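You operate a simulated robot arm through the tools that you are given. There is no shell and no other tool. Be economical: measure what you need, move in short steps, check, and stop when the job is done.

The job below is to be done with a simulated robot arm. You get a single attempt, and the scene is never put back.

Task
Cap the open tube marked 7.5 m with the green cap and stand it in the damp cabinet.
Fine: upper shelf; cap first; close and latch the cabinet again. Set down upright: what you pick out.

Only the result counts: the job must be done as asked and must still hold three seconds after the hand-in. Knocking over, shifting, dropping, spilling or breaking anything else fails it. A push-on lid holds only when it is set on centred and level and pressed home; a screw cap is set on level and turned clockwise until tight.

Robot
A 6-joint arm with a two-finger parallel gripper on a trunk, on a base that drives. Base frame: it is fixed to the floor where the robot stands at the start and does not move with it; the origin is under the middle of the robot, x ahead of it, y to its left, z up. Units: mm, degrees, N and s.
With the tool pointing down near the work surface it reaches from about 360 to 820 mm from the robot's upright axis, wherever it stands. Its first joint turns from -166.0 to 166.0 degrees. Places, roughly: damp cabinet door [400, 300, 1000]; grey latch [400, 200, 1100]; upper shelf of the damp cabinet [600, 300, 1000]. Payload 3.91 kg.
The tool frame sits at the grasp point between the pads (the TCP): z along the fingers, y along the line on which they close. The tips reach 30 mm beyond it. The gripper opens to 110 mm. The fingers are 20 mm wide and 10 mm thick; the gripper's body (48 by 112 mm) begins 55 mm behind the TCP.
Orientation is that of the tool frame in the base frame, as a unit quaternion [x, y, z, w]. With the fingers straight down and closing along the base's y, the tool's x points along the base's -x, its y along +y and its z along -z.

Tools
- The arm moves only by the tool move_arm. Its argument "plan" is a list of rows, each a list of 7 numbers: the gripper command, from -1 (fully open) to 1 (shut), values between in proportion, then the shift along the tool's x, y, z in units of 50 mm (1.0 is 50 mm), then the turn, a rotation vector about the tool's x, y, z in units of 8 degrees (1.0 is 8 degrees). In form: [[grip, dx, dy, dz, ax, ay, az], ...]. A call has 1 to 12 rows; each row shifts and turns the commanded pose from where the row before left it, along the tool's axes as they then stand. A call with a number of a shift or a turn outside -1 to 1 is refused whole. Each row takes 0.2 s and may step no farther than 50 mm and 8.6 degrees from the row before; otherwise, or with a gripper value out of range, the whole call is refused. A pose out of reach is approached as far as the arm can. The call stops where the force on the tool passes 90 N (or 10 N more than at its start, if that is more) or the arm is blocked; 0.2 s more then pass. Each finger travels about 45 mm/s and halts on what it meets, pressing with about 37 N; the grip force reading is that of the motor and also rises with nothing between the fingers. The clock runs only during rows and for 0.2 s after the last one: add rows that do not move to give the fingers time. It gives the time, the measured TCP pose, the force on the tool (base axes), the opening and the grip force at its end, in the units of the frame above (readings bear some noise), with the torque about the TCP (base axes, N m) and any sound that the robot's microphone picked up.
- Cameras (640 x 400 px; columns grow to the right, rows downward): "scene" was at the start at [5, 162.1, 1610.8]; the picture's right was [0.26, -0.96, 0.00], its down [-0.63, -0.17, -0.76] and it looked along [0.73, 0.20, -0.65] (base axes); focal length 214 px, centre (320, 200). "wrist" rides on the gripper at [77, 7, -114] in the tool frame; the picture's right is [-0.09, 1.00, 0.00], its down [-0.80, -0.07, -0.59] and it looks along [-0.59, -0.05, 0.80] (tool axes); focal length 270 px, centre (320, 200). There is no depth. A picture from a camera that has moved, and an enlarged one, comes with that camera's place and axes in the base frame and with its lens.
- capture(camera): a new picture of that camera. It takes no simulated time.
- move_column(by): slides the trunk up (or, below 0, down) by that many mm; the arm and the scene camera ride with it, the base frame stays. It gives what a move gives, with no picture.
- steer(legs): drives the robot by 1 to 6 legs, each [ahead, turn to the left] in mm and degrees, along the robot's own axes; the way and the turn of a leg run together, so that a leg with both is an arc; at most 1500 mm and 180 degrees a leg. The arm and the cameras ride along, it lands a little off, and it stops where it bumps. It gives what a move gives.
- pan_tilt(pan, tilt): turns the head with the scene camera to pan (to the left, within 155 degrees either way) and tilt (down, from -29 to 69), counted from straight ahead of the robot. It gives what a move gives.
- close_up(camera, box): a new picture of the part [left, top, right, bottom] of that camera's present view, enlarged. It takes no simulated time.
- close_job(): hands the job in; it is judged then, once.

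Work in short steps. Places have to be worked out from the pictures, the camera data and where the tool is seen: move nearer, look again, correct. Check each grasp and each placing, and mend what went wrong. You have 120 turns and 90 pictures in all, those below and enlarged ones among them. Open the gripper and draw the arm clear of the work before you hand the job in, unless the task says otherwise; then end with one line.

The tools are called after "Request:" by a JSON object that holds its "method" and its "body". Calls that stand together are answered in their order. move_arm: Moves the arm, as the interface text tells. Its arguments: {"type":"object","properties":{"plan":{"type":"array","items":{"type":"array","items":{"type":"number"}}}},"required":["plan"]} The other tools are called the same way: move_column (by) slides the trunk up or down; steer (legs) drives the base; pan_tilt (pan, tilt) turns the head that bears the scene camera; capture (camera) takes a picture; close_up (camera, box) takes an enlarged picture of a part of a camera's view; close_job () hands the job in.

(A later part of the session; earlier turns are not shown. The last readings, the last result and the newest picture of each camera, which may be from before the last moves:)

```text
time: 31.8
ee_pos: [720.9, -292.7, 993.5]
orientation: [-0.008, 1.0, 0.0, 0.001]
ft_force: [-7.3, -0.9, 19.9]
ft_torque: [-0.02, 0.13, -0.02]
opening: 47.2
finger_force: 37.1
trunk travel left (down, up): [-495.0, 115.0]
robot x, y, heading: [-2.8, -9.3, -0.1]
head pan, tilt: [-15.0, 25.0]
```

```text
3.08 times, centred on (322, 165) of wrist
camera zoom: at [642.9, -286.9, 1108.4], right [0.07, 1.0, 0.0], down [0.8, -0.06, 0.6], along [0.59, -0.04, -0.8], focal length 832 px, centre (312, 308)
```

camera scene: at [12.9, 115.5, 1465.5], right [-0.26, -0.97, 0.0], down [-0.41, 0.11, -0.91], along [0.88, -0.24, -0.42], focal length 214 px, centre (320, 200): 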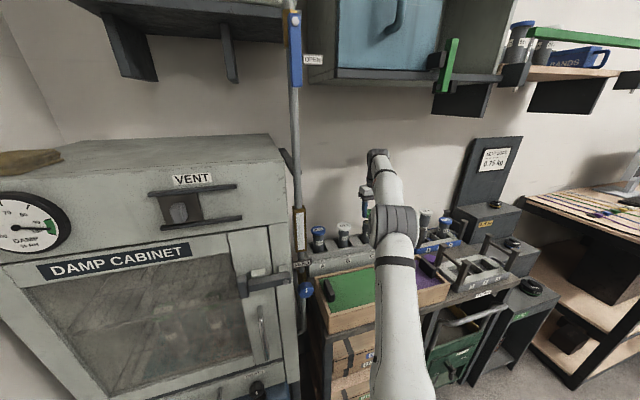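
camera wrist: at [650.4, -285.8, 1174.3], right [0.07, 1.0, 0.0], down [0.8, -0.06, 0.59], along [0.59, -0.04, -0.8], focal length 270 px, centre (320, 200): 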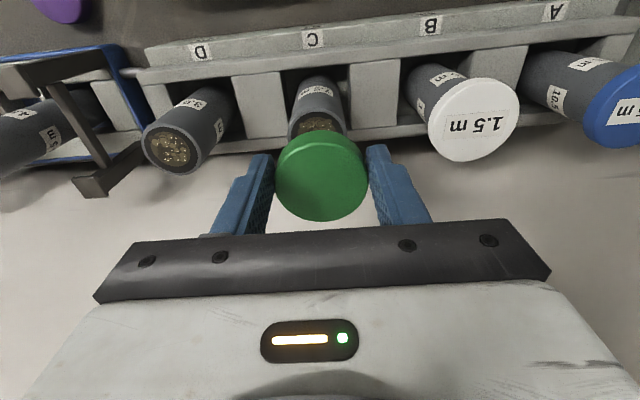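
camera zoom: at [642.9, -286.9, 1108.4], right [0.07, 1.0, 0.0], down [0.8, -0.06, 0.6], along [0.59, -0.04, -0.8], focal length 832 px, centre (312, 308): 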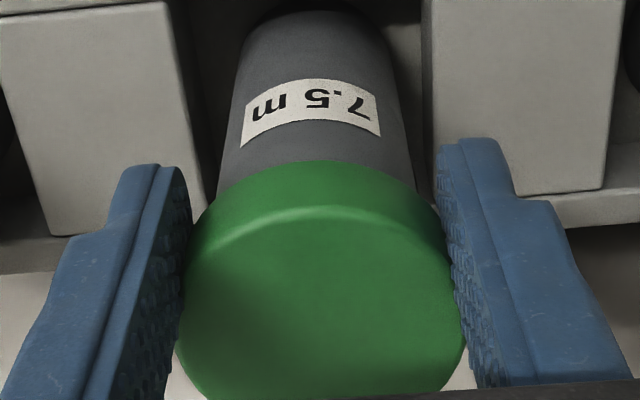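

The fingers slipped along the cap, as the opening fell to 47 mm. I open, rise and inspect how the cap sits; then I can press it with the closed fingertips.

Request:
{"method": "move_arm", "body": {"plan": [[-0.5, 0, 0, 0, 0, 0, 0], [-0.5, 0, 0, 0, 0, 0, 0], [-0.5, 0, 0, 0, 0, 0, 0], [-0.5, 0, 0, 0, 0, 0, 0], [-0.5, 0, 0, -0.8, 0, 0, 0], [-0.5, 0, 0, -0.8, 0, 0, 0], [-0.5, 0, 0, 0, 0, 0, 0]]}}

Request:
{"method": "close_up", "body": {"camera": "wrist", "box": [240, 80, 400, 210]}}

Request:
{"method": "close_up", "body": {"camera": "scene", "box": [340, 200, 420, 270]}}

```text
time: 33.4
ee_pos: [724.7, -294.3, 1073.6]
orientation: [-0.007, 1.0, 0.0, 0.0]
ft_force: [0.6, 0.5, -0.1]
ft_torque: [-0.01, -0.02, 0.01]
opening: 82.8
finger_force: 0.0
trunk travel left (down, up): [-495.0, 115.0]
robot x, y, heading: [-0.0, -5.5, -0.3]
head pan, tilt: [-15.0, 25.0]
```

```text
3.08 times, centred on (320, 145) of wrist
camera zoom: at [647.7, -288.9, 1188.6], right [0.07, 1.0, 0.0], down [0.8, -0.06, 0.59], along [0.59, -0.04, -0.8], focal length 832 px, centre (320, 369)
```

zoom: 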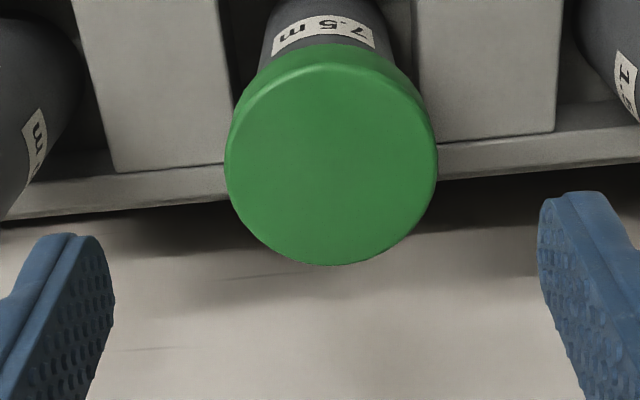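

```text
5.71 times, centred on (380, 235) of scene
camera zoom: at [12.9, 115.7, 1565.4], right [-0.26, -0.97, 0.0], down [-0.41, 0.11, -0.91], along [0.88, -0.24, -0.42], focal length 1226 px, centre (-23, 0)
```

zoom: 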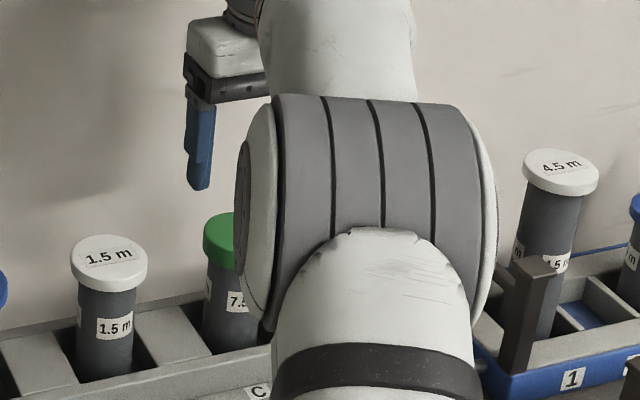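

The cap sits on the tube and looks level. Its centre is at about (728.5, -292). I close the fingers, centre over it, and come down to just above the cap top.

Request:
{"method": "move_arm", "body": {"plan": [[1, -0.07, 0.04, 0, 0, 0, 0], [1, 0, 0, 0, 0, 0, 0], [1, 0, 0, 0, 0, 0, 0], [1, 0, 0, 0, 0, 0, 0], [1, 0, 0, 0, 0, 0, 0], [1, 0, 0, 0, 0, 0, 0], [1, 0, 0, 0.4, 0, 0, 0], [1, 0, 0, 0.36, 0, 0, 0], [1, 0, 0, 0, 0, 0, 0], [1, 0, 0, 0, 0, 0, 0]]}}

Request:
{"method": "close_up", "body": {"camera": "wrist", "box": [240, 80, 400, 210]}}

```text
time: 35.6
ee_pos: [725.3, -292.8, 1034.7]
orientation: [-0.008, 1.0, 0.0, -0.001]
ft_force: [-0.4, 0.4, 0.0]
ft_torque: [-0.01, 0.03, 0.02]
opening: 0.0
finger_force: 36.9
trunk travel left (down, up): [-495.0, 115.0]
robot x, y, heading: [0.5, -4.9, -0.1]
head pan, tilt: [-15.0, 25.0]
```

```text
3.08 times, centred on (320, 145) of wrist
camera zoom: at [649.7, -286.5, 1149.1], right [0.07, 1.0, 0.0], down [0.8, -0.06, 0.59], along [0.59, -0.04, -0.8], focal length 832 px, centre (320, 369)
```

zoom: 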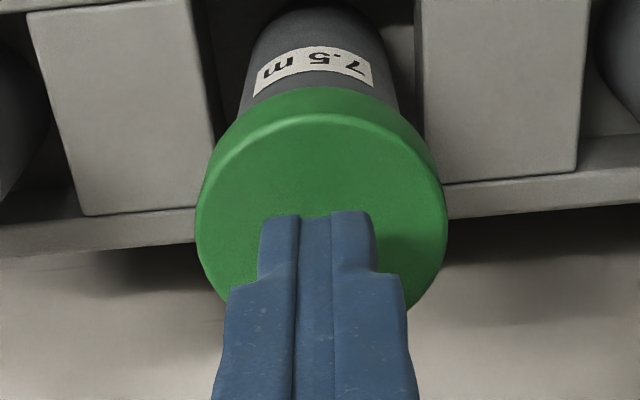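

The fingertips are centred over the cap. I come down in small steps to press.

Request:
{"method": "move_arm", "body": {"plan": [[1, -0.04, 0.01, 0.06, 0, 0, 0], [1, 0, 0, 0.04, 0, 0, 0], [1, 0, 0, 0.04, 0, 0, 0], [1, 0, 0, 0.04, 0, 0, 0], [1, 0, 0, 0, 0, 0, 0]]}}

```text
time: 36.8
ee_pos: [727.1, -291.7, 1025.5]
orientation: [-0.008, 1.0, 0.0, -0.001]
ft_force: [0.1, 0.2, -0.6]
ft_torque: [0.01, -0.02, -0.03]
opening: 0.2
finger_force: 37.3
trunk travel left (down, up): [-495.0, 115.0]
robot x, y, heading: [2.4, -13.1, -0.2]
head pan, tilt: [-15.0, 25.0]
```

Request:
{"method": "move_arm", "body": {"plan": [[1, 0, 0, 0.04, 0, 0, 0], [1, 0, 0, 0.04, 0, 0, 0], [1, 0, 0, 0.04, 0, 0, 0], [1, 0, 0, 0, 0, 0, 0]]}}

```text
time: 37.8
ee_pos: [729.2, -290.4, 1018.3]
orientation: [-0.007, 1.0, 0.0, 0.0]
ft_force: [0.3, -0.8, -0.2]
ft_torque: [0.02, -0.01, -0.01]
opening: 0.1
finger_force: 36.9
trunk travel left (down, up): [-495.0, 115.0]
robot x, y, heading: [-1.9, -9.2, 0.1]
head pan, tilt: [-15.0, 25.0]
```

Request:
{"method": "move_arm", "body": {"plan": [[1, 0, 0, 0.04, 0, 0, 0], [1, 0, 0, 0.04, 0, 0, 0], [1, 0, 0, 0.04, 0, 0, 0], [1, 0, 0, 0, 0, 0, 0]]}}

Request:
{"method": "close_up", "body": {"camera": "wrist", "box": [240, 80, 400, 210]}}

```text
time: 38.8
ee_pos: [726.7, -290.6, 1017.8]
orientation: [-0.007, 1.0, -0.002, 0.004]
ft_force: [4.7, 0.3, 29.8]
ft_torque: [0.01, -0.25, 0.04]
opening: 0.2
finger_force: 37.2
trunk travel left (down, up): [-495.0, 115.0]
robot x, y, heading: [0.3, -12.0, -0.1]
head pan, tilt: [-15.0, 25.0]
```

```text
3.08 times, centred on (320, 145) of wrist
camera zoom: at [649.2, -284.6, 1132.2], right [0.07, 1.0, 0.0], down [0.8, -0.06, 0.6], along [0.6, -0.05, -0.8], focal length 832 px, centre (320, 369)
```

zoom: 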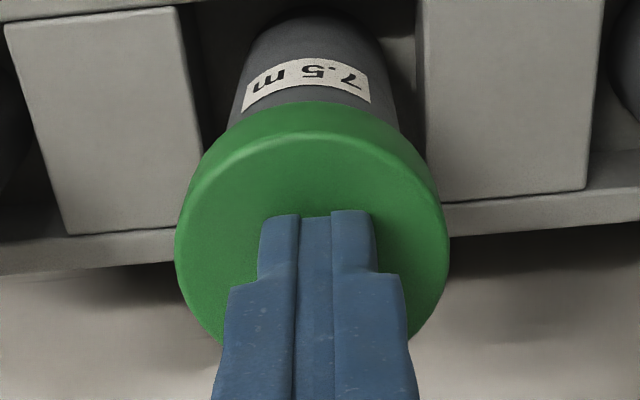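

Contact is firm at 30 N with the tip at about 988. I press harder, towards 80 N.

Request:
{"method": "move_arm", "body": {"plan": [[1, 0, 0, 0.06, 0, 0, 0], [1, 0, 0, 0.06, 0, 0, 0], [1, 0, 0, 0.06, 0, 0, 0], [1, 0, 0, 0, 0, 0, 0]]}}

```text
time: 39.8
ee_pos: [726.6, -290.3, 1018.3]
orientation: [-0.008, 1.0, -0.005, 0.01]
ft_force: [2.8, -2.1, 63.3]
ft_torque: [0.07, 0.05, -0.03]
opening: 0.1
finger_force: 37.3
trunk travel left (down, up): [-495.0, 115.0]
robot x, y, heading: [0.9, -9.2, 0.1]
head pan, tilt: [-15.0, 25.0]
```

Request:
{"method": "move_arm", "body": {"plan": [[1, 0, 0, 0.06, 0, 0, 0], [1, 0, 0, 0.06, 0, 0, 0], [1, 0, 0, 0, 0, 0, 0], [1, 0, 0, 0, 0, 0, 0]]}}

Request:
{"method": "close_up", "body": {"camera": "wrist", "box": [240, 80, 400, 210]}}

```text
time: 40.8
ee_pos: [726.1, -289.7, 1019.2]
orientation: [-0.008, 1.0, -0.006, 0.014]
ft_force: [3.6, -4.0, 82.1]
ft_torque: [0.08, 0.23, -0.03]
opening: 0.2
finger_force: 37.1
trunk travel left (down, up): [-495.0, 115.0]
robot x, y, heading: [-1.7, -10.3, 0.1]
head pan, tilt: [-15.0, 25.0]
```

```text
3.08 times, centred on (320, 145) of wrist
camera zoom: at [645.5, -282.4, 1129.8], right [0.07, 1.0, -0.01], down [0.78, -0.05, 0.62], along [0.62, -0.05, -0.79], focal length 832 px, centre (320, 369)
```

zoom: 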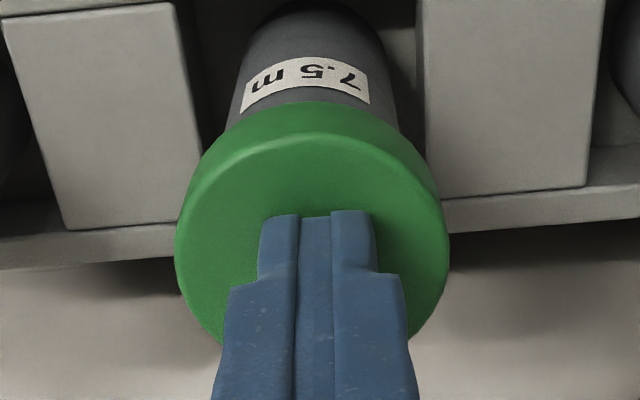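

The cap holds at 82 N without moving further, so it is seated. I rise, check it, and retract.

Request:
{"method": "move_arm", "body": {"plan": [[1, 0, 0, -0.4, 0, 0, 0], [1, 0, 0, -0.8, 0, 0, 0], [1, 0, 0, -0.6, 0, 0, 0], [1, 0.8, 0.25, 0, 0, 0, 0], [1, 0.8, 0.25, 0, 0, 0, 0], [1, 0.8, 0.25, 0, 0, 0, 0], [1, 0.8, 0.25, 0, 0, 0, 0], [1, 0.8, 0.25, 0, 0, 0, 0], [1, 0.8, 0.0, 0, 0, 0, 0], [1, 0, 0, 0, 0, 0, 0]]}}

Request:
{"method": "capture", "body": {"camera": "wrist"}}

Request:
{"method": "capture", "body": {"camera": "scene"}}

```text
time: 43.0
ee_pos: [486.6, -231.3, 1090.9]
orientation: [-0.008, 1.0, 0.001, 0.001]
ft_force: [0.0, 0.2, 0.4]
ft_torque: [0.02, 0.0, -0.04]
opening: 0.1
finger_force: 37.3
trunk travel left (down, up): [-495.0, 115.0]
robot x, y, heading: [0.1, -12.3, 0.0]
head pan, tilt: [-15.0, 25.0]
```

```text
46 pictures are left
camera wrist: at [410.1, -225.6, 1205.0], right [0.07, 1.0, 0.0], down [0.8, -0.06, 0.59], along [0.59, -0.04, -0.8], focal length 270 px, centre (320, 200)
```

wrist: 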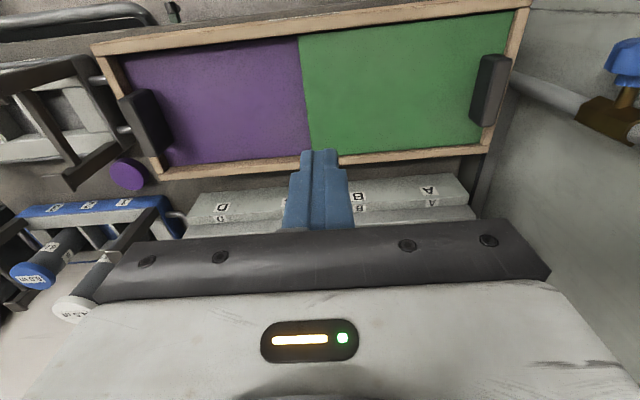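

```text
45 pictures are left
camera scene: at [12.8, 115.7, 1565.4], right [-0.26, -0.97, 0.0], down [-0.41, 0.11, -0.91], along [0.88, -0.24, -0.42], focal length 214 px, centre (320, 200)
```

scene: 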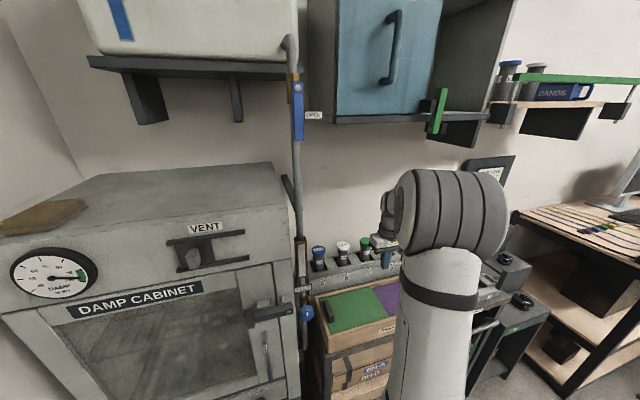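

I check the capped tube against its neighbours and take the latch area in the same way.

Request:
{"method": "close_up", "body": {"camera": "scene", "box": [300, 225, 400, 290]}}

Request:
{"method": "pan_tilt", "body": {"pan": 25, "tilt": 50}}

Request:
{"method": "capture", "body": {"camera": "scene"}}

```text
6.15 times, centred on (350, 258) of scene
camera zoom: at [12.8, 115.7, 1565.4], right [-0.26, -0.97, 0.0], down [-0.41, 0.11, -0.91], along [0.88, -0.24, -0.42], focal length 1320 px, centre (135, -154)
```

zoom: 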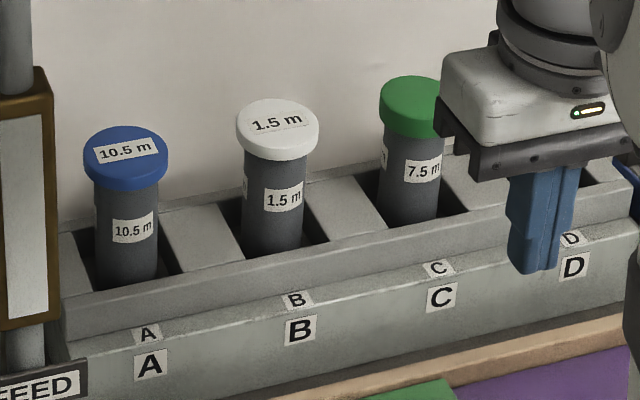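

```text
time: 44.1
ee_pos: [488.4, -231.5, 1090.6]
orientation: [-0.007, 1.0, 0.001, 0.001]
ft_force: [-0.2, 0.2, 0.4]
ft_torque: [0.02, 0.0, 0.02]
opening: 0.0
finger_force: 36.8
trunk travel left (down, up): [-495.0, 115.0]
robot x, y, heading: [-2.8, -8.8, -0.0]
head pan, tilt: [25.0, 50.0]
```

```text
43 pictures are left
camera scene: at [-6.5, 172.1, 1528.0], right [0.42, -0.91, 0.0], down [-0.69, -0.32, -0.64], along [0.58, 0.27, -0.77], focal length 214 px, centre (320, 200)
```

scene: 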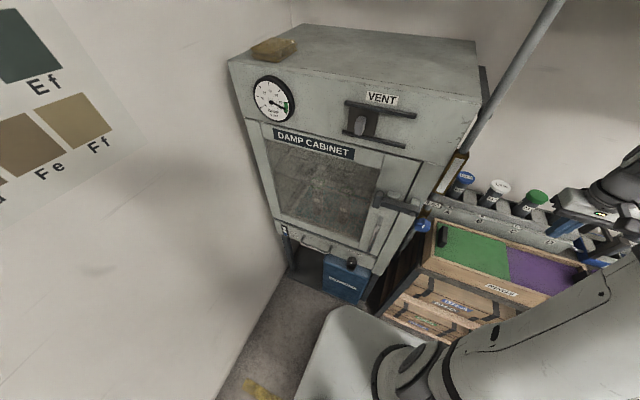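

The green cap sits just like the neighbouring seated ones. Next I zoom in on the latch and handle for geometry.

Request:
{"method": "close_up", "body": {"camera": "scene", "box": [250, 100, 450, 290]}}

```text
2.11 times, centred on (350, 195) of scene
camera zoom: at [-6.5, 172.1, 1528.0], right [0.42, -0.91, 0.0], down [-0.69, -0.32, -0.64], along [0.58, 0.27, -0.77], focal length 452 px, centre (257, 210)
```

zoom: 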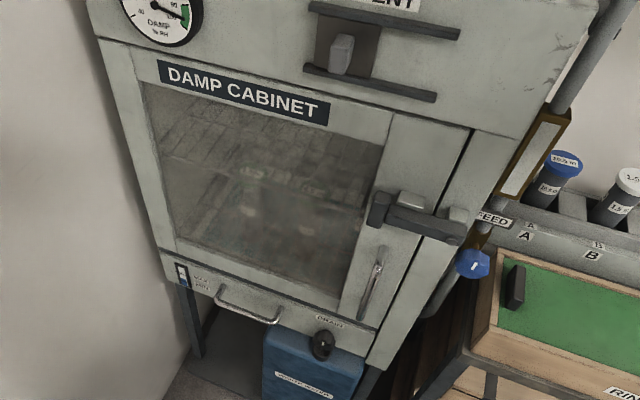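

Triangulating two views gives these positions:
- **Latch:** the bar runs from its pivot at about (385, 97, 1100) to a knob at about (376, 188, 1106).
- **Door handle:** a vertical bar at about (362, 163), from z 865 to 1032.
- **Hinge:** about y 575.

To work there with a horizontal tool I drive back 250 mm.

Request:
{"method": "steer", "body": {"legs": [[-250, 0]]}}

```text
time: 46.0
ee_pos: [227.4, -228.0, 1091.8]
orientation: [-0.012, 1.0, 0.0, 0.0]
ft_force: [-0.2, 0.3, 0.4]
ft_torque: [0.01, 0.02, -0.03]
opening: 0.2
finger_force: 37.1
trunk travel left (down, up): [-495.0, 115.0]
robot x, y, heading: [-262.1, -7.9, 0.3]
head pan, tilt: [25.0, 50.0]
```

Now I move left in front of the latch region, keeping short of the cabinet.

Request:
{"method": "move_arm", "body": {"plan": [[1, -0.2, 0.97, 0, 0, 0, 0], [1, -0.2, 0.97, 0, 0, 0, 0], [1, -0.2, 0.97, 0, 0, 0, 0], [1, -0.2, 0.97, 0, 0, 0, 0], [1, -0.2, 0.97, 0, 0, 0, 0], [1, -0.2, 0.97, 0, 0, 0, 0], [1, -0.2, 0.97, 0, 0, 0, 0], [1, 0, 0.9, 0, 0, 0, 0], [1, 0, 0, 0, 0, 0, 0]]}}

Request:
{"method": "move_arm", "body": {"plan": [[1, 0, 0, 0, 0, -1, 0], [1, 0, 0, 0, 0, -1, 0], [1, 0, 0, 0, 0, -1, 0], [1, 0, 0, 0, 0, -1, 0], [1, 0, 0, 0, 0, -1, 0], [1, 0, 0, 0, 0, -1, 0], [1, 0, 0, 0, 0, -1, 0], [1, 0, 0, 0, 0, -1, 0], [1, 0, 0, 0, 0, -1, 0], [1, 0, 0, 0, 0, -1, 0], [1, 0, 0, 0, 0, -1, 0], [1, 0, 0, 0, 0, -0.25, 0]]}}

Request:
{"method": "capture", "body": {"camera": "scene"}}

Request:
{"method": "capture", "body": {"camera": "wrist"}}

```text
time: 48.0
ee_pos: [289.6, 157.9, 1091.9]
orientation: [-0.011, 1.0, 0.0, 0.0]
ft_force: [0.0, -0.5, 0.9]
ft_torque: [-0.01, 0.0, 0.0]
opening: 0.2
finger_force: 36.7
trunk travel left (down, up): [-495.0, 115.0]
robot x, y, heading: [-261.3, -9.7, 0.3]
head pan, tilt: [25.0, 50.0]
```

```text
time: 50.6
ee_pos: [287.5, 157.7, 1090.7]
orientation: [-0.009, 0.706, 0.01, 0.708]
ft_force: [0.7, 0.2, -0.5]
ft_torque: [-0.01, -0.01, 0.0]
opening: 0.0
finger_force: 37.1
trunk travel left (down, up): [-495.0, 115.0]
robot x, y, heading: [-260.7, -8.7, 0.4]
head pan, tilt: [25.0, 50.0]
```

```text
41 pictures are left
camera scene: at [-270.2, 172.8, 1527.9], right [0.43, -0.9, 0.0], down [-0.69, -0.33, -0.64], along [0.58, 0.28, -0.77], focal length 214 px, centre (320, 200)
```

scene: 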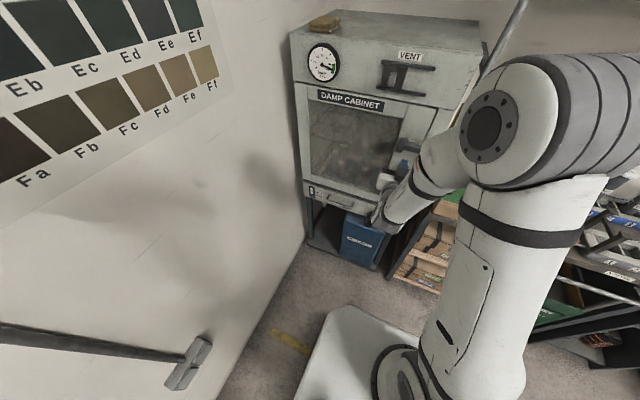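

```text
40 pictures are left
camera wrist: at [173.2, 162.0, 1014.2], right [-0.02, 1.0, 0.09], down [-0.59, -0.09, 0.8], along [0.8, -0.03, 0.59], focal length 270 px, centre (320, 200)
```

wrist: 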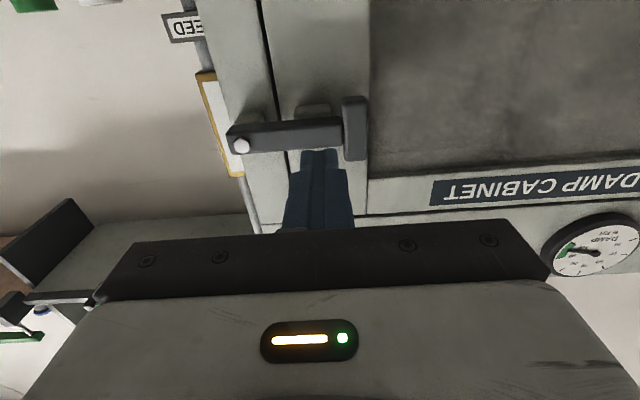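

The horizontal tool works. I zoom in on the latch from this angle to see how it opens.

Request:
{"method": "close_up", "body": {"camera": "wrist", "box": [210, 70, 390, 180]}}

```text
3.56 times, centred on (300, 125) of wrist
camera zoom: at [173.2, 162.0, 1014.2], right [-0.02, 1.0, 0.09], down [-0.59, -0.09, 0.8], along [0.8, -0.03, 0.59], focal length 961 px, centre (391, 467)
```

zoom: 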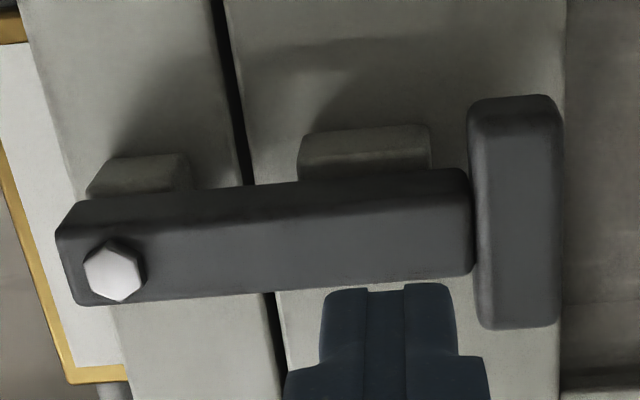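

The bar pivots on the bolt, so it should lift by its knob. I place the closed fingertips below the knob at y 186, clear of the handle, and move in.

Request:
{"method": "move_arm", "body": {"plan": [[1, 0.6, 0.3, 0, 0, 0, 0], [1, 0.4, 0.27, 0, 0, 0, 0], [1, 0, 0, 0.7, 0, 0, 0], [1, 0, 0, 0.6, 0, 0, 0], [1, 0, 0, 0, 0, 0, 0]]}}

Request:
{"method": "close_up", "body": {"camera": "wrist", "box": [200, 60, 440, 220]}}

```text
time: 51.8
ee_pos: [352.4, 191.4, 1048.9]
orientation: [-0.009, 0.707, 0.008, 0.707]
ft_force: [0.7, -0.1, -0.8]
ft_torque: [0.01, 0.02, -0.02]
opening: 0.1
finger_force: 36.7
out of reach, approached as far as the arm can: row 2
trunk travel left (down, up): [-495.0, 115.0]
robot x, y, heading: [-266.1, -7.9, 0.4]
head pan, tilt: [25.0, 50.0]
```

```text
2.50 times, centred on (320, 140) of wrist
camera zoom: at [238.8, 197.3, 972.6], right [-0.02, 1.0, 0.09], down [-0.59, -0.08, 0.8], along [0.81, -0.03, 0.59], focal length 676 px, centre (320, 350)
```

zoom: 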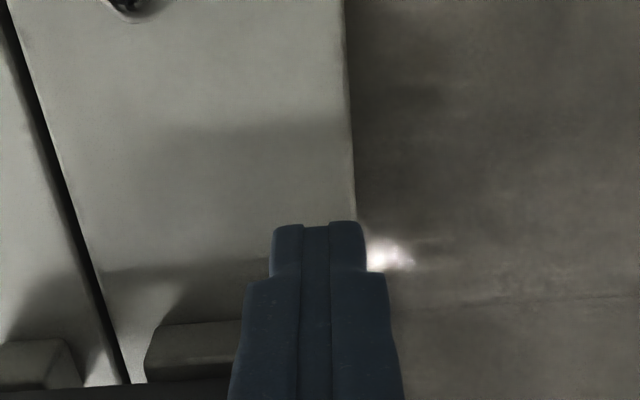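

The fingertips are below the knob at y 191. I lift along the pivot arc in small rows, watching force and pose.

Request:
{"method": "move_arm", "body": {"plan": [[1, -0.3, -0.06, 0.04, 0, 0, 0], [1, -0.3, 0.08, 0, 0, 0, 0], [1, -0.3, 0.05, 0, 0, 0, 0], [1, -0.4, 0, 0, 0, 0, 0], [1, 0, 0, 0, 0, 0, 0]]}}

Request:
{"method": "close_up", "body": {"camera": "scene", "box": [360, 90, 460, 200]}}

```text
time: 53.0
ee_pos: [358.9, 198.1, 1116.1]
orientation: [-0.008, 0.707, 0.008, 0.707]
ft_force: [1.1, 0.3, -0.1]
ft_torque: [-0.03, 0.04, 0.01]
opening: 0.0
finger_force: 36.7
trunk travel left (down, up): [-495.0, 115.0]
robot x, y, heading: [-259.8, -10.4, 0.2]
head pan, tilt: [25.0, 50.0]
```

```text
3.64 times, centred on (410, 145) of scene
camera zoom: at [-270.2, 172.6, 1527.9], right [0.43, -0.9, 0.0], down [-0.69, -0.33, -0.64], along [0.58, 0.28, -0.77], focal length 780 px, centre (-7, 400)
```

zoom: 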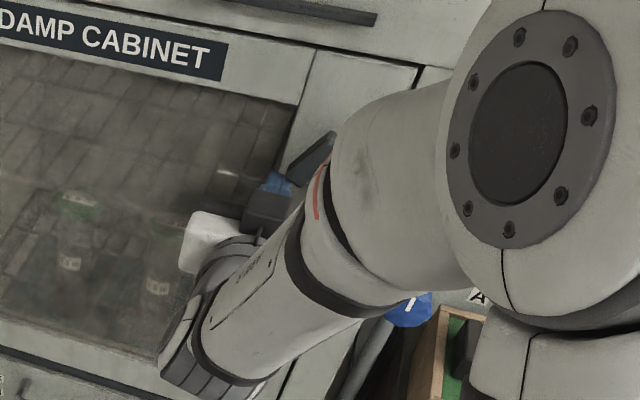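

The latch is lifting freely with almost no force. I continue along the arc towards vertical.

Request:
{"method": "move_arm", "body": {"plan": [[1, -0.46, -0.22, 0, 0, 0, 0], [1, -0.44, -0.25, 0, 0, 0, 0], [1, -0.36, -0.35, 0, 0, 0, 0], [1, -0.26, -0.44, 0, 0, 0, 0], [1, 0, 0, 0, 0, 0, 0]]}}

Request:
{"method": "capture", "body": {"camera": "wrist"}}

```text
time: 54.2
ee_pos: [357.2, 134.7, 1191.6]
orientation: [-0.008, 0.707, 0.008, 0.707]
ft_force: [-0.5, -0.5, -0.2]
ft_torque: [0.05, 0.04, 0.0]
opening: 0.0
finger_force: 37.3
trunk travel left (down, up): [-495.0, 115.0]
robot x, y, heading: [-263.1, -12.6, 0.5]
head pan, tilt: [25.0, 50.0]
```

```text
36 pictures are left
camera wrist: at [243.0, 138.9, 1114.2], right [-0.02, 1.0, 0.09], down [-0.59, -0.08, 0.8], along [0.81, -0.03, 0.59], focal length 270 px, centre (320, 200)
```

wrist: 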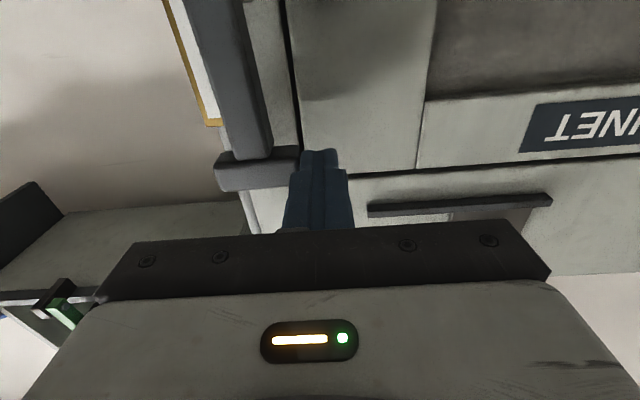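

The bar is now about vertical. I back the finger off to see whether it stays.

Request:
{"method": "move_arm", "body": {"plan": [[1, 0, 0.8, 0, 0, 0, 0], [1, 0, 0.8, -0.5, 0, 0, 0], [1, 0, 0, 0, 0, 0, 0]]}}

Request:
{"method": "capture", "body": {"camera": "wrist"}}

```text
time: 55.0
ee_pos: [329.4, 213.0, 1191.5]
orientation: [-0.008, 0.707, 0.008, 0.707]
ft_force: [0.1, -0.1, 0.2]
ft_torque: [-0.01, 0.01, -0.03]
opening: 0.0
finger_force: 37.3
trunk travel left (down, up): [-495.0, 115.0]
robot x, y, heading: [-260.4, -9.4, 0.5]
head pan, tilt: [25.0, 50.0]
```

```text
35 pictures are left
camera wrist: at [215.4, 218.4, 1114.7], right [-0.02, 1.0, 0.09], down [-0.59, -0.08, 0.8], along [0.81, -0.03, 0.59], focal length 270 px, centre (320, 200)
```

wrist: 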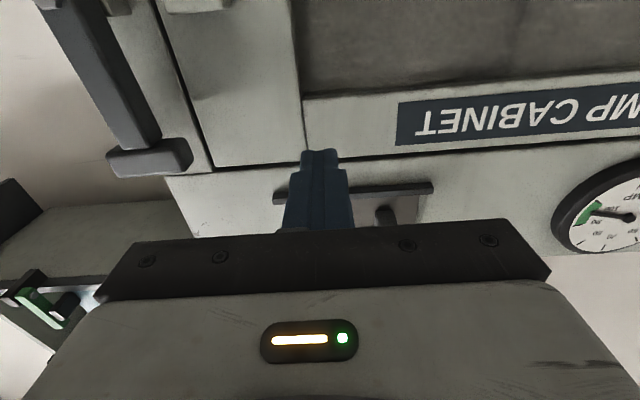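

The latch stays upright. Now for the door handle at about (362, 163, 960): I back off, lower the trunk, open the fingers part way and look.

Request:
{"method": "move_arm", "body": {"plan": [[0, 0, -0.5, -0.8, 0, 0, 0], [0, 0, -0.5, 0, 0, 0, 0], [0, 0, 0, 0, 0, 0, 0], [0, 0, 0, 0, 0, 0, 0]]}}

Request:
{"method": "move_column", "body": {"by": -230}}

Request:
{"method": "capture", "body": {"camera": "wrist"}}

```text
time: 56.0
ee_pos: [294.6, 162.5, 1190.7]
orientation: [-0.008, 0.707, 0.008, 0.707]
ft_force: [-0.9, 0.3, -0.3]
ft_torque: [0.01, 0.01, -0.01]
opening: 55.0
finger_force: 0.0
trunk travel left (down, up): [-495.0, 115.0]
robot x, y, heading: [-261.9, -10.5, -0.0]
head pan, tilt: [25.0, 50.0]
```

```text
time: 58.4
ee_pos: [294.4, 162.0, 960.3]
orientation: [-0.007, 0.707, 0.007, 0.707]
ft_force: [0.5, 0.3, 1.7]
ft_torque: [0.0, -0.04, -0.03]
opening: 54.9
finger_force: 0.1
trunk travel left (down, up): [-265.0, 345.0]
robot x, y, heading: [-263.2, -10.8, 0.1]
head pan, tilt: [25.0, 50.0]
```

```text
34 pictures are left
camera wrist: at [179.2, 167.4, 883.9], right [-0.02, 1.0, 0.09], down [-0.59, -0.08, 0.8], along [0.81, -0.03, 0.59], focal length 270 px, centre (320, 200)
```

wrist: 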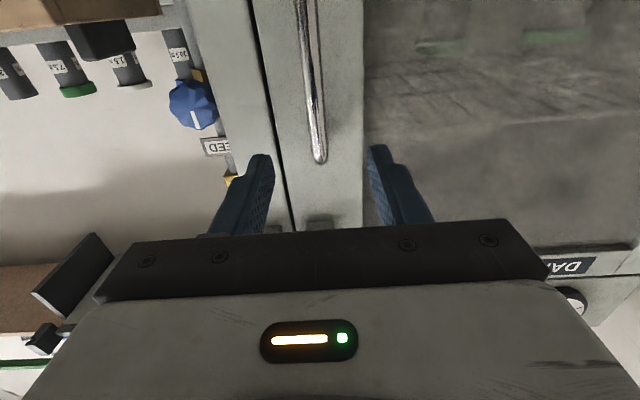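

The handle's top end is at z of about 980 and y of about 162. I lower the trunk 45 mm, advance so the bar lies between the pads, and close.

Request:
{"method": "move_column", "body": {"by": -45}}

Request:
{"method": "move_arm", "body": {"plan": [[0, 0, 0, 0.6, 0, 0, 0], [0, 0, 0, 0.58, 0, 0, 0], [0, 0, 0, 0, 0, 0, 0], [1, 0, 0, 0, 0, 0, 0], [1, 0, 0, 0, 0, 0, 0], [1, 0, 0, 0, 0, 0, 0], [1, 0, 0, 0, 0, 0, 0], [1, 0, 0, 0, 0, 0, 0]]}}

Request:
{"method": "capture", "body": {"camera": "wrist"}}

```text
time: 59.3
ee_pos: [292.9, 164.1, 915.3]
orientation: [-0.009, 0.707, 0.009, 0.707]
ft_force: [-0.9, 0.1, -0.6]
ft_torque: [-0.01, 0.01, 0.01]
opening: 55.1
finger_force: 0.0
trunk travel left (down, up): [-220.0, 390.0]
robot x, y, heading: [-263.4, -9.6, 0.2]
head pan, tilt: [25.0, 50.0]
```

```text
time: 61.1
ee_pos: [352.1, 162.0, 915.3]
orientation: [-0.006, 0.707, 0.008, 0.707]
ft_force: [0.6, -9.5, -1.3]
ft_torque: [-0.11, -0.2, -0.29]
opening: 13.7
finger_force: 45.0
trunk travel left (down, up): [-220.0, 390.0]
robot x, y, heading: [-263.7, -9.7, 0.2]
head pan, tilt: [25.0, 50.0]
```

```text
33 pictures are left
camera wrist: at [238.1, 167.3, 838.1], right [-0.02, 1.0, 0.09], down [-0.59, -0.08, 0.8], along [0.81, -0.04, 0.59], focal length 270 px, centre (320, 200)
```

wrist: 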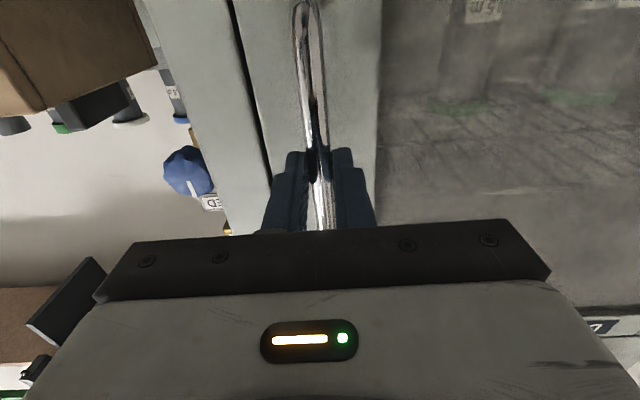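

The handle is gripped, 13.7 mm thick. I pull along the hinge arc, 5 degrees per row, three rows first.

Request:
{"method": "move_arm", "body": {"plan": [[1, 0, 0.115, -0.716, 0.625, 0, 0], [1, 0, 0.115, -0.716, 0.625, 0, 0], [1, 0, 0.115, -0.716, 0.625, 0, 0], [1, 0, 0, 0, 0, 0, 0]]}}

```text
time: 62.1
ee_pos: [247.4, 186.6, 914.9]
orientation: [0.085, 0.702, -0.084, 0.702]
ft_force: [0.1, -0.1, 1.0]
ft_torque: [0.02, -0.05, 0.05]
opening: 0.0
finger_force: 38.1
trunk travel left (down, up): [-220.0, 390.0]
robot x, y, heading: [-262.1, -9.9, 0.5]
head pan, tilt: [25.0, 50.0]
```

The grip slipped off, as the opening now reads 0. I look at where the door stands.

Request:
{"method": "capture", "body": {"camera": "wrist"}}

Request:
{"method": "capture", "body": {"camera": "scene"}}

```text
32 pictures are left
camera wrist: at [136.7, 219.3, 837.8], right [0.24, 0.97, 0.09], down [-0.59, 0.07, 0.8], along [0.77, -0.24, 0.59], focal length 270 px, centre (320, 200)
```

wrist: 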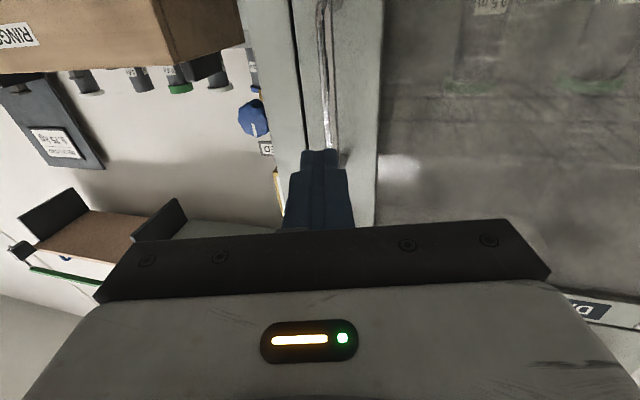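

```text
31 pictures are left
camera scene: at [-270.6, 172.8, 1252.9], right [0.43, -0.9, 0.0], down [-0.69, -0.33, -0.64], along [0.58, 0.28, -0.77], focal length 214 px, centre (320, 200)
```

scene: 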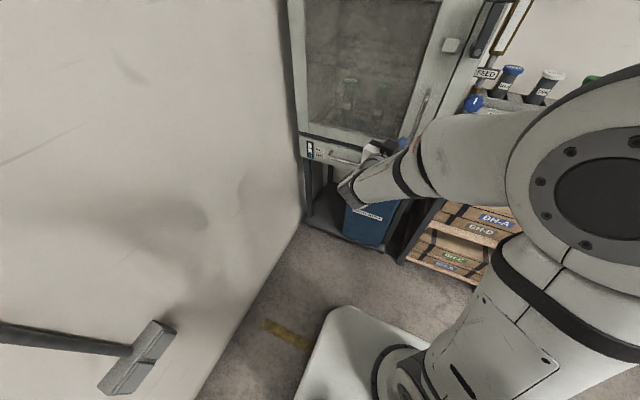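

The door still looks shut. When upright, the latch knob may overlap the door edge at y of about 132. I zoom in on that.

Request:
{"method": "close_up", "body": {"camera": "scene", "box": [420, 0, 520, 120]}}

```text
3.33 times, centred on (470, 60) of scene
camera zoom: at [-270.6, 172.8, 1252.9], right [0.43, -0.9, 0.0], down [-0.69, -0.33, -0.64], along [0.58, 0.28, -0.77], focal length 715 px, centre (-180, 667)
```

zoom: 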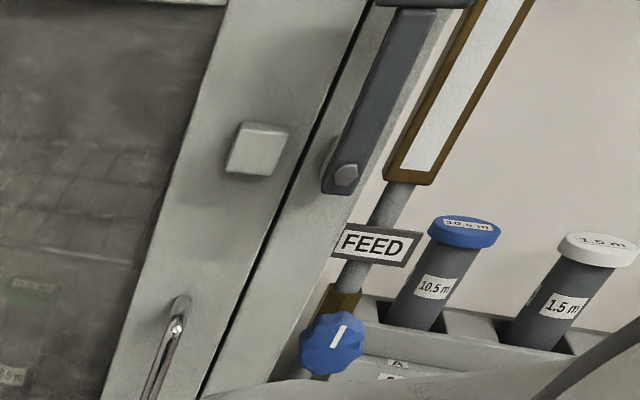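

The knob end does overlap the door gap. I raise the tool and push the latch about 30 degrees past vertical, clear of the door.

Request:
{"method": "move_column", "body": {"by": 245}}

Request:
{"method": "move_arm", "body": {"plan": [[1, 0, 0, 0.75, 0, 0, 0], [1, 0, 0, 0.75, 0, 0, 0], [1, 0, 0, 0.7, 0, 0, 0], [1, 0, -0.4, 0.1, 0, 0, 0], [1, 0, -0.4, 0.1, 0, 0, 0], [1, 0, -0.4, 0.1, 0, 0, 0], [1, 0, -0.2, 0.05, 0, 0, 0], [1, 0, 0, 0, 0, 0, 0]]}}

Request:
{"method": "capture", "body": {"camera": "wrist"}}

```text
time: 64.6
ee_pos: [247.5, 186.0, 1160.1]
orientation: [0.083, 0.702, -0.085, 0.702]
ft_force: [0.8, 0.5, -0.2]
ft_torque: [-0.02, 0.01, 0.03]
opening: 0.3
finger_force: 37.7
trunk travel left (down, up): [-465.0, 145.0]
robot x, y, heading: [-262.9, -12.1, 0.2]
head pan, tilt: [25.0, 50.0]
```

```text
time: 66.2
ee_pos: [354.2, 115.3, 1158.0]
orientation: [0.064, 0.705, -0.074, 0.703]
ft_force: [-1.4, 44.9, -3.2]
ft_torque: [0.44, 0.13, 1.21]
opening: 0.3
finger_force: 37.9
trunk travel left (down, up): [-465.0, 145.0]
robot x, y, heading: [-261.7, -12.3, 0.5]
head pan, tilt: [25.0, 50.0]
stopped in row 7: the force on the tool passed its limit (the readings are from after the stop); the commanded pose is now the measured one
```

```text
29 pictures are left
camera wrist: at [242.5, 143.3, 1080.2], right [0.19, 0.98, 0.07], down [-0.59, 0.06, 0.8], along [0.78, -0.2, 0.59], focal length 270 px, centre (320, 200)
```

wrist: 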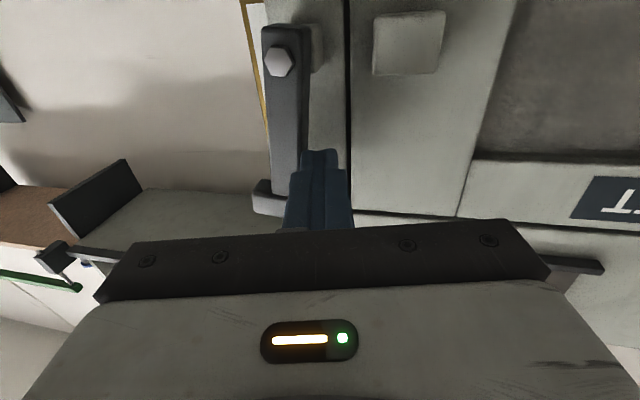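

The latch has a hard stop at vertical, so it was already fully open. The handle grip simply slipped, so I back off and go back to it with a deeper grip and a slower pull.

Request:
{"method": "move_arm", "body": {"plan": [[0, 0, 0.5, 0, 0, 0, 0], [0, 0, 0.5, -0.5, 0, 0, 0], [0, 0, 0, -0.7, -1, 0, 0], [0, 0, 0, 0, -0.7, 0, 0], [0, 0, 0, 0, 0, 0, 0]]}}

Request:
{"method": "move_column", "body": {"by": -245}}

```text
time: 67.4
ee_pos: [304.0, 163.6, 1159.0]
orientation: [-0.012, 0.708, 0.009, 0.706]
ft_force: [-0.7, -0.3, 0.6]
ft_torque: [-0.01, 0.01, 0.04]
opening: 54.8
finger_force: 0.0
trunk travel left (down, up): [-465.0, 145.0]
robot x, y, heading: [-262.0, -13.9, 0.7]
head pan, tilt: [25.0, 50.0]
```

```text
time: 69.9
ee_pos: [305.1, 162.5, 914.1]
orientation: [-0.011, 0.708, 0.008, 0.707]
ft_force: [0.1, -0.4, -0.1]
ft_torque: [0.0, 0.0, -0.01]
opening: 54.9
finger_force: 0.0
trunk travel left (down, up): [-220.0, 390.0]
robot x, y, heading: [-259.0, -8.2, 0.4]
head pan, tilt: [25.0, 50.0]
```

Request:
{"method": "move_arm", "body": {"plan": [[0, 0, 0, 0.6, 0, 0, 0], [0, 0, 0, 0.5, 0, 0, 0], [0, 0, 0, 0, 0, 0, 0], [1, 0, 0, 0, 0, 0, 0], [1, 0, 0, 0, 0, 0, 0], [1, 0, 0, 0, 0, 0, 0], [1, 0, 0, 0, 0, 0, 0], [1, 0, 0, 0, 0, 0, 0]]}}

Request:
{"method": "move_arm", "body": {"plan": [[1, 0, 0, -0.06, 0, 0, 0], [1, 0, 0, -0.06, 0, 0, 0], [1, 0, 0, -0.06, 0, 0, 0], [1, 0, 0, -0.06, 0, 0, 0]]}}

```text
time: 71.7
ee_pos: [358.9, 162.1, 912.7]
orientation: [-0.01, 0.708, 0.009, 0.706]
ft_force: [-0.7, -13.8, -1.3]
ft_torque: [0.21, -0.19, -0.29]
opening: 13.7
finger_force: 45.3
trunk travel left (down, up): [-220.0, 390.0]
robot x, y, heading: [-264.8, -9.9, 0.4]
head pan, tilt: [25.0, 50.0]
```

```text
time: 72.7
ee_pos: [346.2, 164.3, 913.3]
orientation: [-0.013, 0.708, 0.009, 0.706]
ft_force: [3.9, 0.1, 1.9]
ft_torque: [0.34, 0.17, 0.04]
opening: 13.7
finger_force: 44.9
trunk travel left (down, up): [-220.0, 390.0]
robot x, y, heading: [-264.8, -12.0, 0.4]
head pan, tilt: [25.0, 50.0]
```

Slow pulling keeps the grip with little force. I continue along the arc at 2 degrees per row.

Request:
{"method": "move_arm", "body": {"plan": [[1, 0, 0.04, -0.288, 0.25, 0, 0], [1, 0, 0.04, -0.288, 0.25, 0, 0], [1, 0, 0.04, -0.288, 0.25, 0, 0], [1, 0, 0.04, -0.288, 0.25, 0, 0]]}}

Request:
{"method": "capture", "body": {"camera": "wrist"}}

```text
time: 73.7
ee_pos: [288.4, 177.3, 912.9]
orientation: [0.034, 0.708, -0.04, 0.704]
ft_force: [2.7, 18.5, -14.1]
ft_torque: [0.61, 0.17, 0.51]
opening: 13.8
finger_force: 44.6
trunk travel left (down, up): [-220.0, 390.0]
robot x, y, heading: [-260.5, -12.8, 0.4]
head pan, tilt: [25.0, 50.0]
```

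```text
28 pictures are left
camera wrist: at [174.1, 193.8, 836.7], right [0.11, 0.99, 0.08], down [-0.59, 0.0, 0.81], along [0.8, -0.13, 0.59], focal length 270 px, centre (320, 200)
```

wrist: 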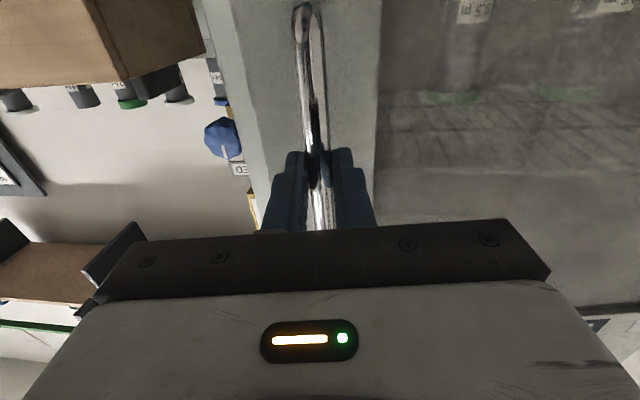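

The door is opening, by about 10 degrees. I continue with a bit more +y to relieve the side force.

Request:
{"method": "move_arm", "body": {"plan": [[1, 0, 0.12, -0.4, 0.39, 0, 0], [1, 0, 0.09, -0.4, 0.39, 0, 0], [1, 0, 0.09, -0.4, 0.39, 0, 0], [1, 0, 0.09, -0.4, 0.39, 0, 0], [1, 0, 0, 0, 0, 0, 0]]}}

```text
time: 74.9
ee_pos: [215.4, 203.4, 913.5]
orientation: [0.114, 0.698, -0.117, 0.697]
ft_force: [-9.3, -21.1, -9.6]
ft_torque: [0.29, 0.11, -0.52]
opening: 13.7
finger_force: 44.6
trunk travel left (down, up): [-220.0, 390.0]
robot x, y, heading: [-262.7, -10.9, 0.5]
head pan, tilt: [25.0, 50.0]
```

The measured pose fits the hinge model at 20.7 degrees. I continue towards 40 degrees.

Request:
{"method": "move_arm", "body": {"plan": [[1, 0, 0.04, -0.43, 0.45, 0, 0], [1, 0, 0.055, -0.43, 0.43, 0, 0], [1, 0, 0.055, -0.43, 0.4, 0, 0], [1, 0, 0.055, -0.43, 0.4, 0, 0], [1, 0, 0.055, -0.43, 0.4, 0, 0], [1, 0, 0, 0, 0, 0, 0]]}}

```text
time: 76.3
ee_pos: [122.0, 261.9, 912.6]
orientation: [0.215, 0.673, -0.216, 0.674]
ft_force: [-15.8, -20.0, 8.3]
ft_torque: [0.16, 0.27, -0.36]
opening: 13.8
finger_force: 45.1
trunk travel left (down, up): [-220.0, 390.0]
robot x, y, heading: [-263.0, -5.6, 0.5]
head pan, tilt: [25.0, 50.0]
```

Now at about 37 degrees. I go three more rows, then release and draw back along the tool axis.

Request:
{"method": "move_arm", "body": {"plan": [[1, 0, 0.055, -0.43, 0.4, 0, 0], [1, 0, 0.055, -0.43, 0.4, 0, 0], [1, 0, 0.055, -0.43, 0.4, 0, 0], [1, 0, 0, 0, 0, 0, 0], [0, 0, 0, 0, 0, 0, 0], [0, 0, 0, 0, 0, 0, 0], [0, 0, 0, 0, 0, 0, 0], [0, 0, 0, -0.8, 0, 0, 0], [0, 0, -0.2, -0.8, 0, 0, 0], [0, 0, 0, 0, 0, 0, 0]]}}

Request:
{"method": "capture", "body": {"camera": "scene"}}

```text
time: 78.5
ee_pos: [22.3, 355.5, 904.1]
orientation: [0.268, 0.655, -0.27, 0.653]
ft_force: [0.3, 0.2, -0.1]
ft_torque: [-0.02, 0.01, 0.0]
opening: 54.7
finger_force: 0.1
out of reach, approached as far as the arm can: row 9
trunk travel left (down, up): [-220.0, 390.0]
robot x, y, heading: [-262.3, -8.7, 0.6]
head pan, tilt: [25.0, 50.0]
```

```text
27 pictures are left
camera scene: at [-270.5, 172.8, 1252.9], right [0.43, -0.9, 0.0], down [-0.69, -0.33, -0.64], along [0.58, 0.28, -0.77], focal length 214 px, centre (320, 200)
```

scene: 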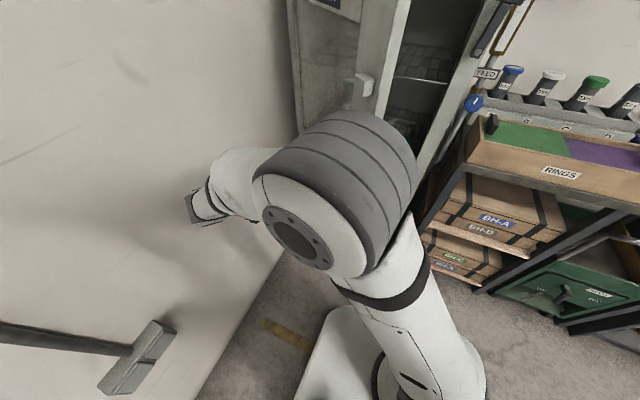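

The door is open about 45 degrees. I close the fingers, move towards -y past the door's free edge, and turn the tool back to face +x.

Request:
{"method": "move_arm", "body": {"plan": [[1, 0, 0, 0, 0, 0, 0], [1, 0, 0, 0, 0, 0, 0], [1, 0, 0, 0, 0, 0, 0], [1, 0, -0.62, 0.6, 0, 0, 0], [1, 0, -0.62, 0.6, 0, 0, 0], [1, 0, -0.62, 0.6, 0, 0, 0], [1, 0, -0.62, 0.6, 0, 0, 0], [1, 0, -0.5, 0.4, -1, 0, 0], [1, 0, 0, 0, -1, 0, 0], [1, 0, 0, 0, -1, 0, 0], [1, 0, 0, 0, -1, 0, 0], [1, 0, 0, 0, -1, 0, 0]]}}

Request:
{"method": "capture", "body": {"camera": "scene"}}

```text
time: 81.1
ee_pos: [25.3, 226.4, 945.9]
orientation: [0.029, 0.707, -0.033, 0.706]
ft_force: [0.1, 0.5, 1.0]
ft_torque: [-0.01, 0.02, -0.02]
opening: 0.2
finger_force: 37.4
out of reach, approached as far as the arm can: row 9, 10, 11, 12
trunk travel left (down, up): [-220.0, 390.0]
robot x, y, heading: [-258.1, -11.8, 0.1]
head pan, tilt: [25.0, 50.0]
```

```text
26 pictures are left
camera scene: at [-270.5, 172.8, 1252.9], right [0.43, -0.9, 0.0], down [-0.69, -0.33, -0.64], along [0.58, 0.28, -0.77], focal length 214 px, centre (320, 200)
```

scene: 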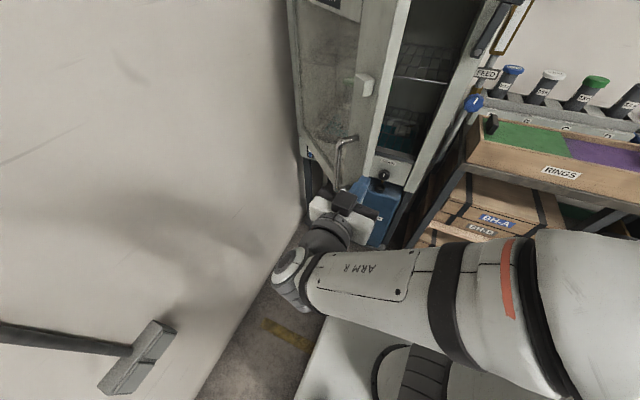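

I slip around the door's free edge to its inner side, at about (220, 130).

Request:
{"method": "move_arm", "body": {"plan": [[1, 0, -0.85, 0.4, 0, 0, 0], [1, 0, -0.75, 0.6, 0, 0, 0], [1, 0, -0.2, 0.95, 0, 0, 0], [1, 0, 0, 0.95, 0, 0, 0], [1, 0, 0, 0.7, -0.6, 0, 0], [1, 0, 0, 0, -1, 0, 0], [1, 0, 0, 0, -1, 0, 0], [1, 0, 0, 0, -1, 0, 0], [1, 0, 0, 0, -1, 0, 0], [1, 0, 0, 0, -1, 0, 0], [1, 0, 0, 0, 0, 0, 0]]}}

Request:
{"method": "capture", "body": {"camera": "scene"}}

```text
time: 82.2
ee_pos: [176.8, 152.0, 981.5]
orientation: [0.029, 0.706, -0.03, 0.707]
ft_force: [-43.8, -61.4, 14.1]
ft_torque: [0.84, 0.86, 5.63]
opening: 0.0
finger_force: 37.1
out of reach, approached as far as the arm can: row 1, 2
trunk travel left (down, up): [-220.0, 390.0]
robot x, y, heading: [-258.4, -10.6, 0.4]
head pan, tilt: [25.0, 50.0]
stopped in row 5: the force on the tool passed its limit (the readings are from after the stop); the commanded pose is now the measured one
```

```text
25 pictures are left
camera scene: at [-277.5, 165.7, 1254.4], right [0.43, -0.9, 0.0], down [-0.69, -0.33, -0.65], along [0.58, 0.28, -0.76], focal length 214 px, centre (320, 200)
```

scene: 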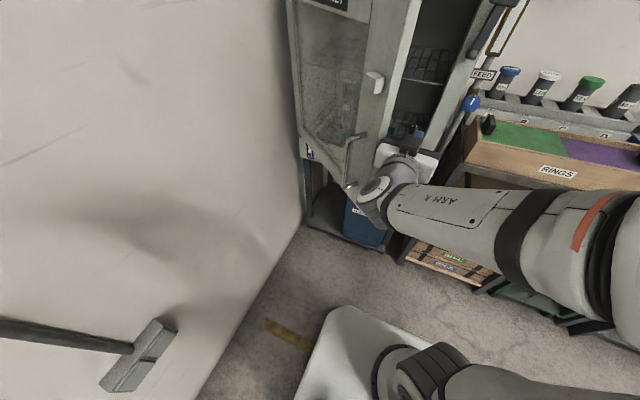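

The wrist brushed the door's free edge. I ease away towards -y before going on.

Request:
{"method": "move_arm", "body": {"plan": [[1, 0, -0.6, 0, 0, 0, 0], [1, 0, -0.8, 0, 0, 0, 0], [1, 0, -0.4, 0.6, 0, 0, 0], [1, 0, 0, 0, 0, 0, 0]]}}

Request:
{"method": "capture", "body": {"camera": "scene"}}

```text
time: 83.2
ee_pos: [216.6, 77.3, 985.4]
orientation: [0.023, 0.709, -0.031, 0.704]
ft_force: [1.1, 1.4, -1.6]
ft_torque: [-0.03, 0.0, 0.01]
opening: 0.0
finger_force: 36.6
out of reach, approached as far as the arm can: row 2
trunk travel left (down, up): [-220.0, 390.0]
robot x, y, heading: [-263.8, -6.8, 0.2]
head pan, tilt: [25.0, 50.0]
```

```text
24 pictures are left
camera scene: at [-270.7, 172.6, 1252.9], right [0.43, -0.9, 0.0], down [-0.69, -0.33, -0.64], along [0.58, 0.28, -0.77], focal length 214 px, centre (320, 200)
```

scene: 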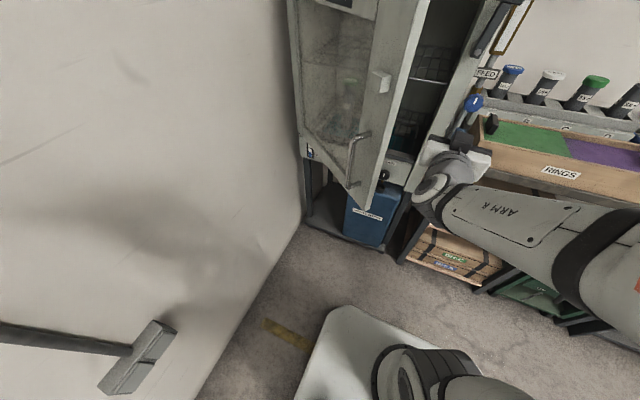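

The door is at about 38 degrees with its free edge near (124, 216). I turn the tool to about 60 degrees yaw here, so the tip can push the inner face.

Request:
{"method": "move_arm", "body": {"plan": [[1, 0, 0, 0, -1, 0, 0], [1, 0, 0, 0, -1, 0, 0], [1, 0, 0, 0, -1, 0, 0], [1, 0, 0, 0, -1, 0, 0], [1, 0, 0, 0, -1, 0, 0], [1, 0, 0, 0, -1, 0, 0], [1, 0, 0, 0, -1, 0, 0], [1, 0, 0, 0, -1, 0, 0], [1, 0, 0, 0, 0, 0, 0]]}}

```text
time: 85.2
ee_pos: [-10.3, 389.9, 961.4]
orientation: [-0.347, 0.622, 0.342, 0.612]
ft_force: [-0.1, -0.1, -0.2]
ft_torque: [0.0, -0.01, 0.0]
opening: 0.0
finger_force: 36.7
out of reach, approached as far as the arm can: row 2, 3, 4, 5, 6, 7, 8
trunk travel left (down, up): [-220.0, 390.0]
robot x, y, heading: [-262.2, -5.8, 0.4]
head pan, tilt: [25.0, 50.0]
```

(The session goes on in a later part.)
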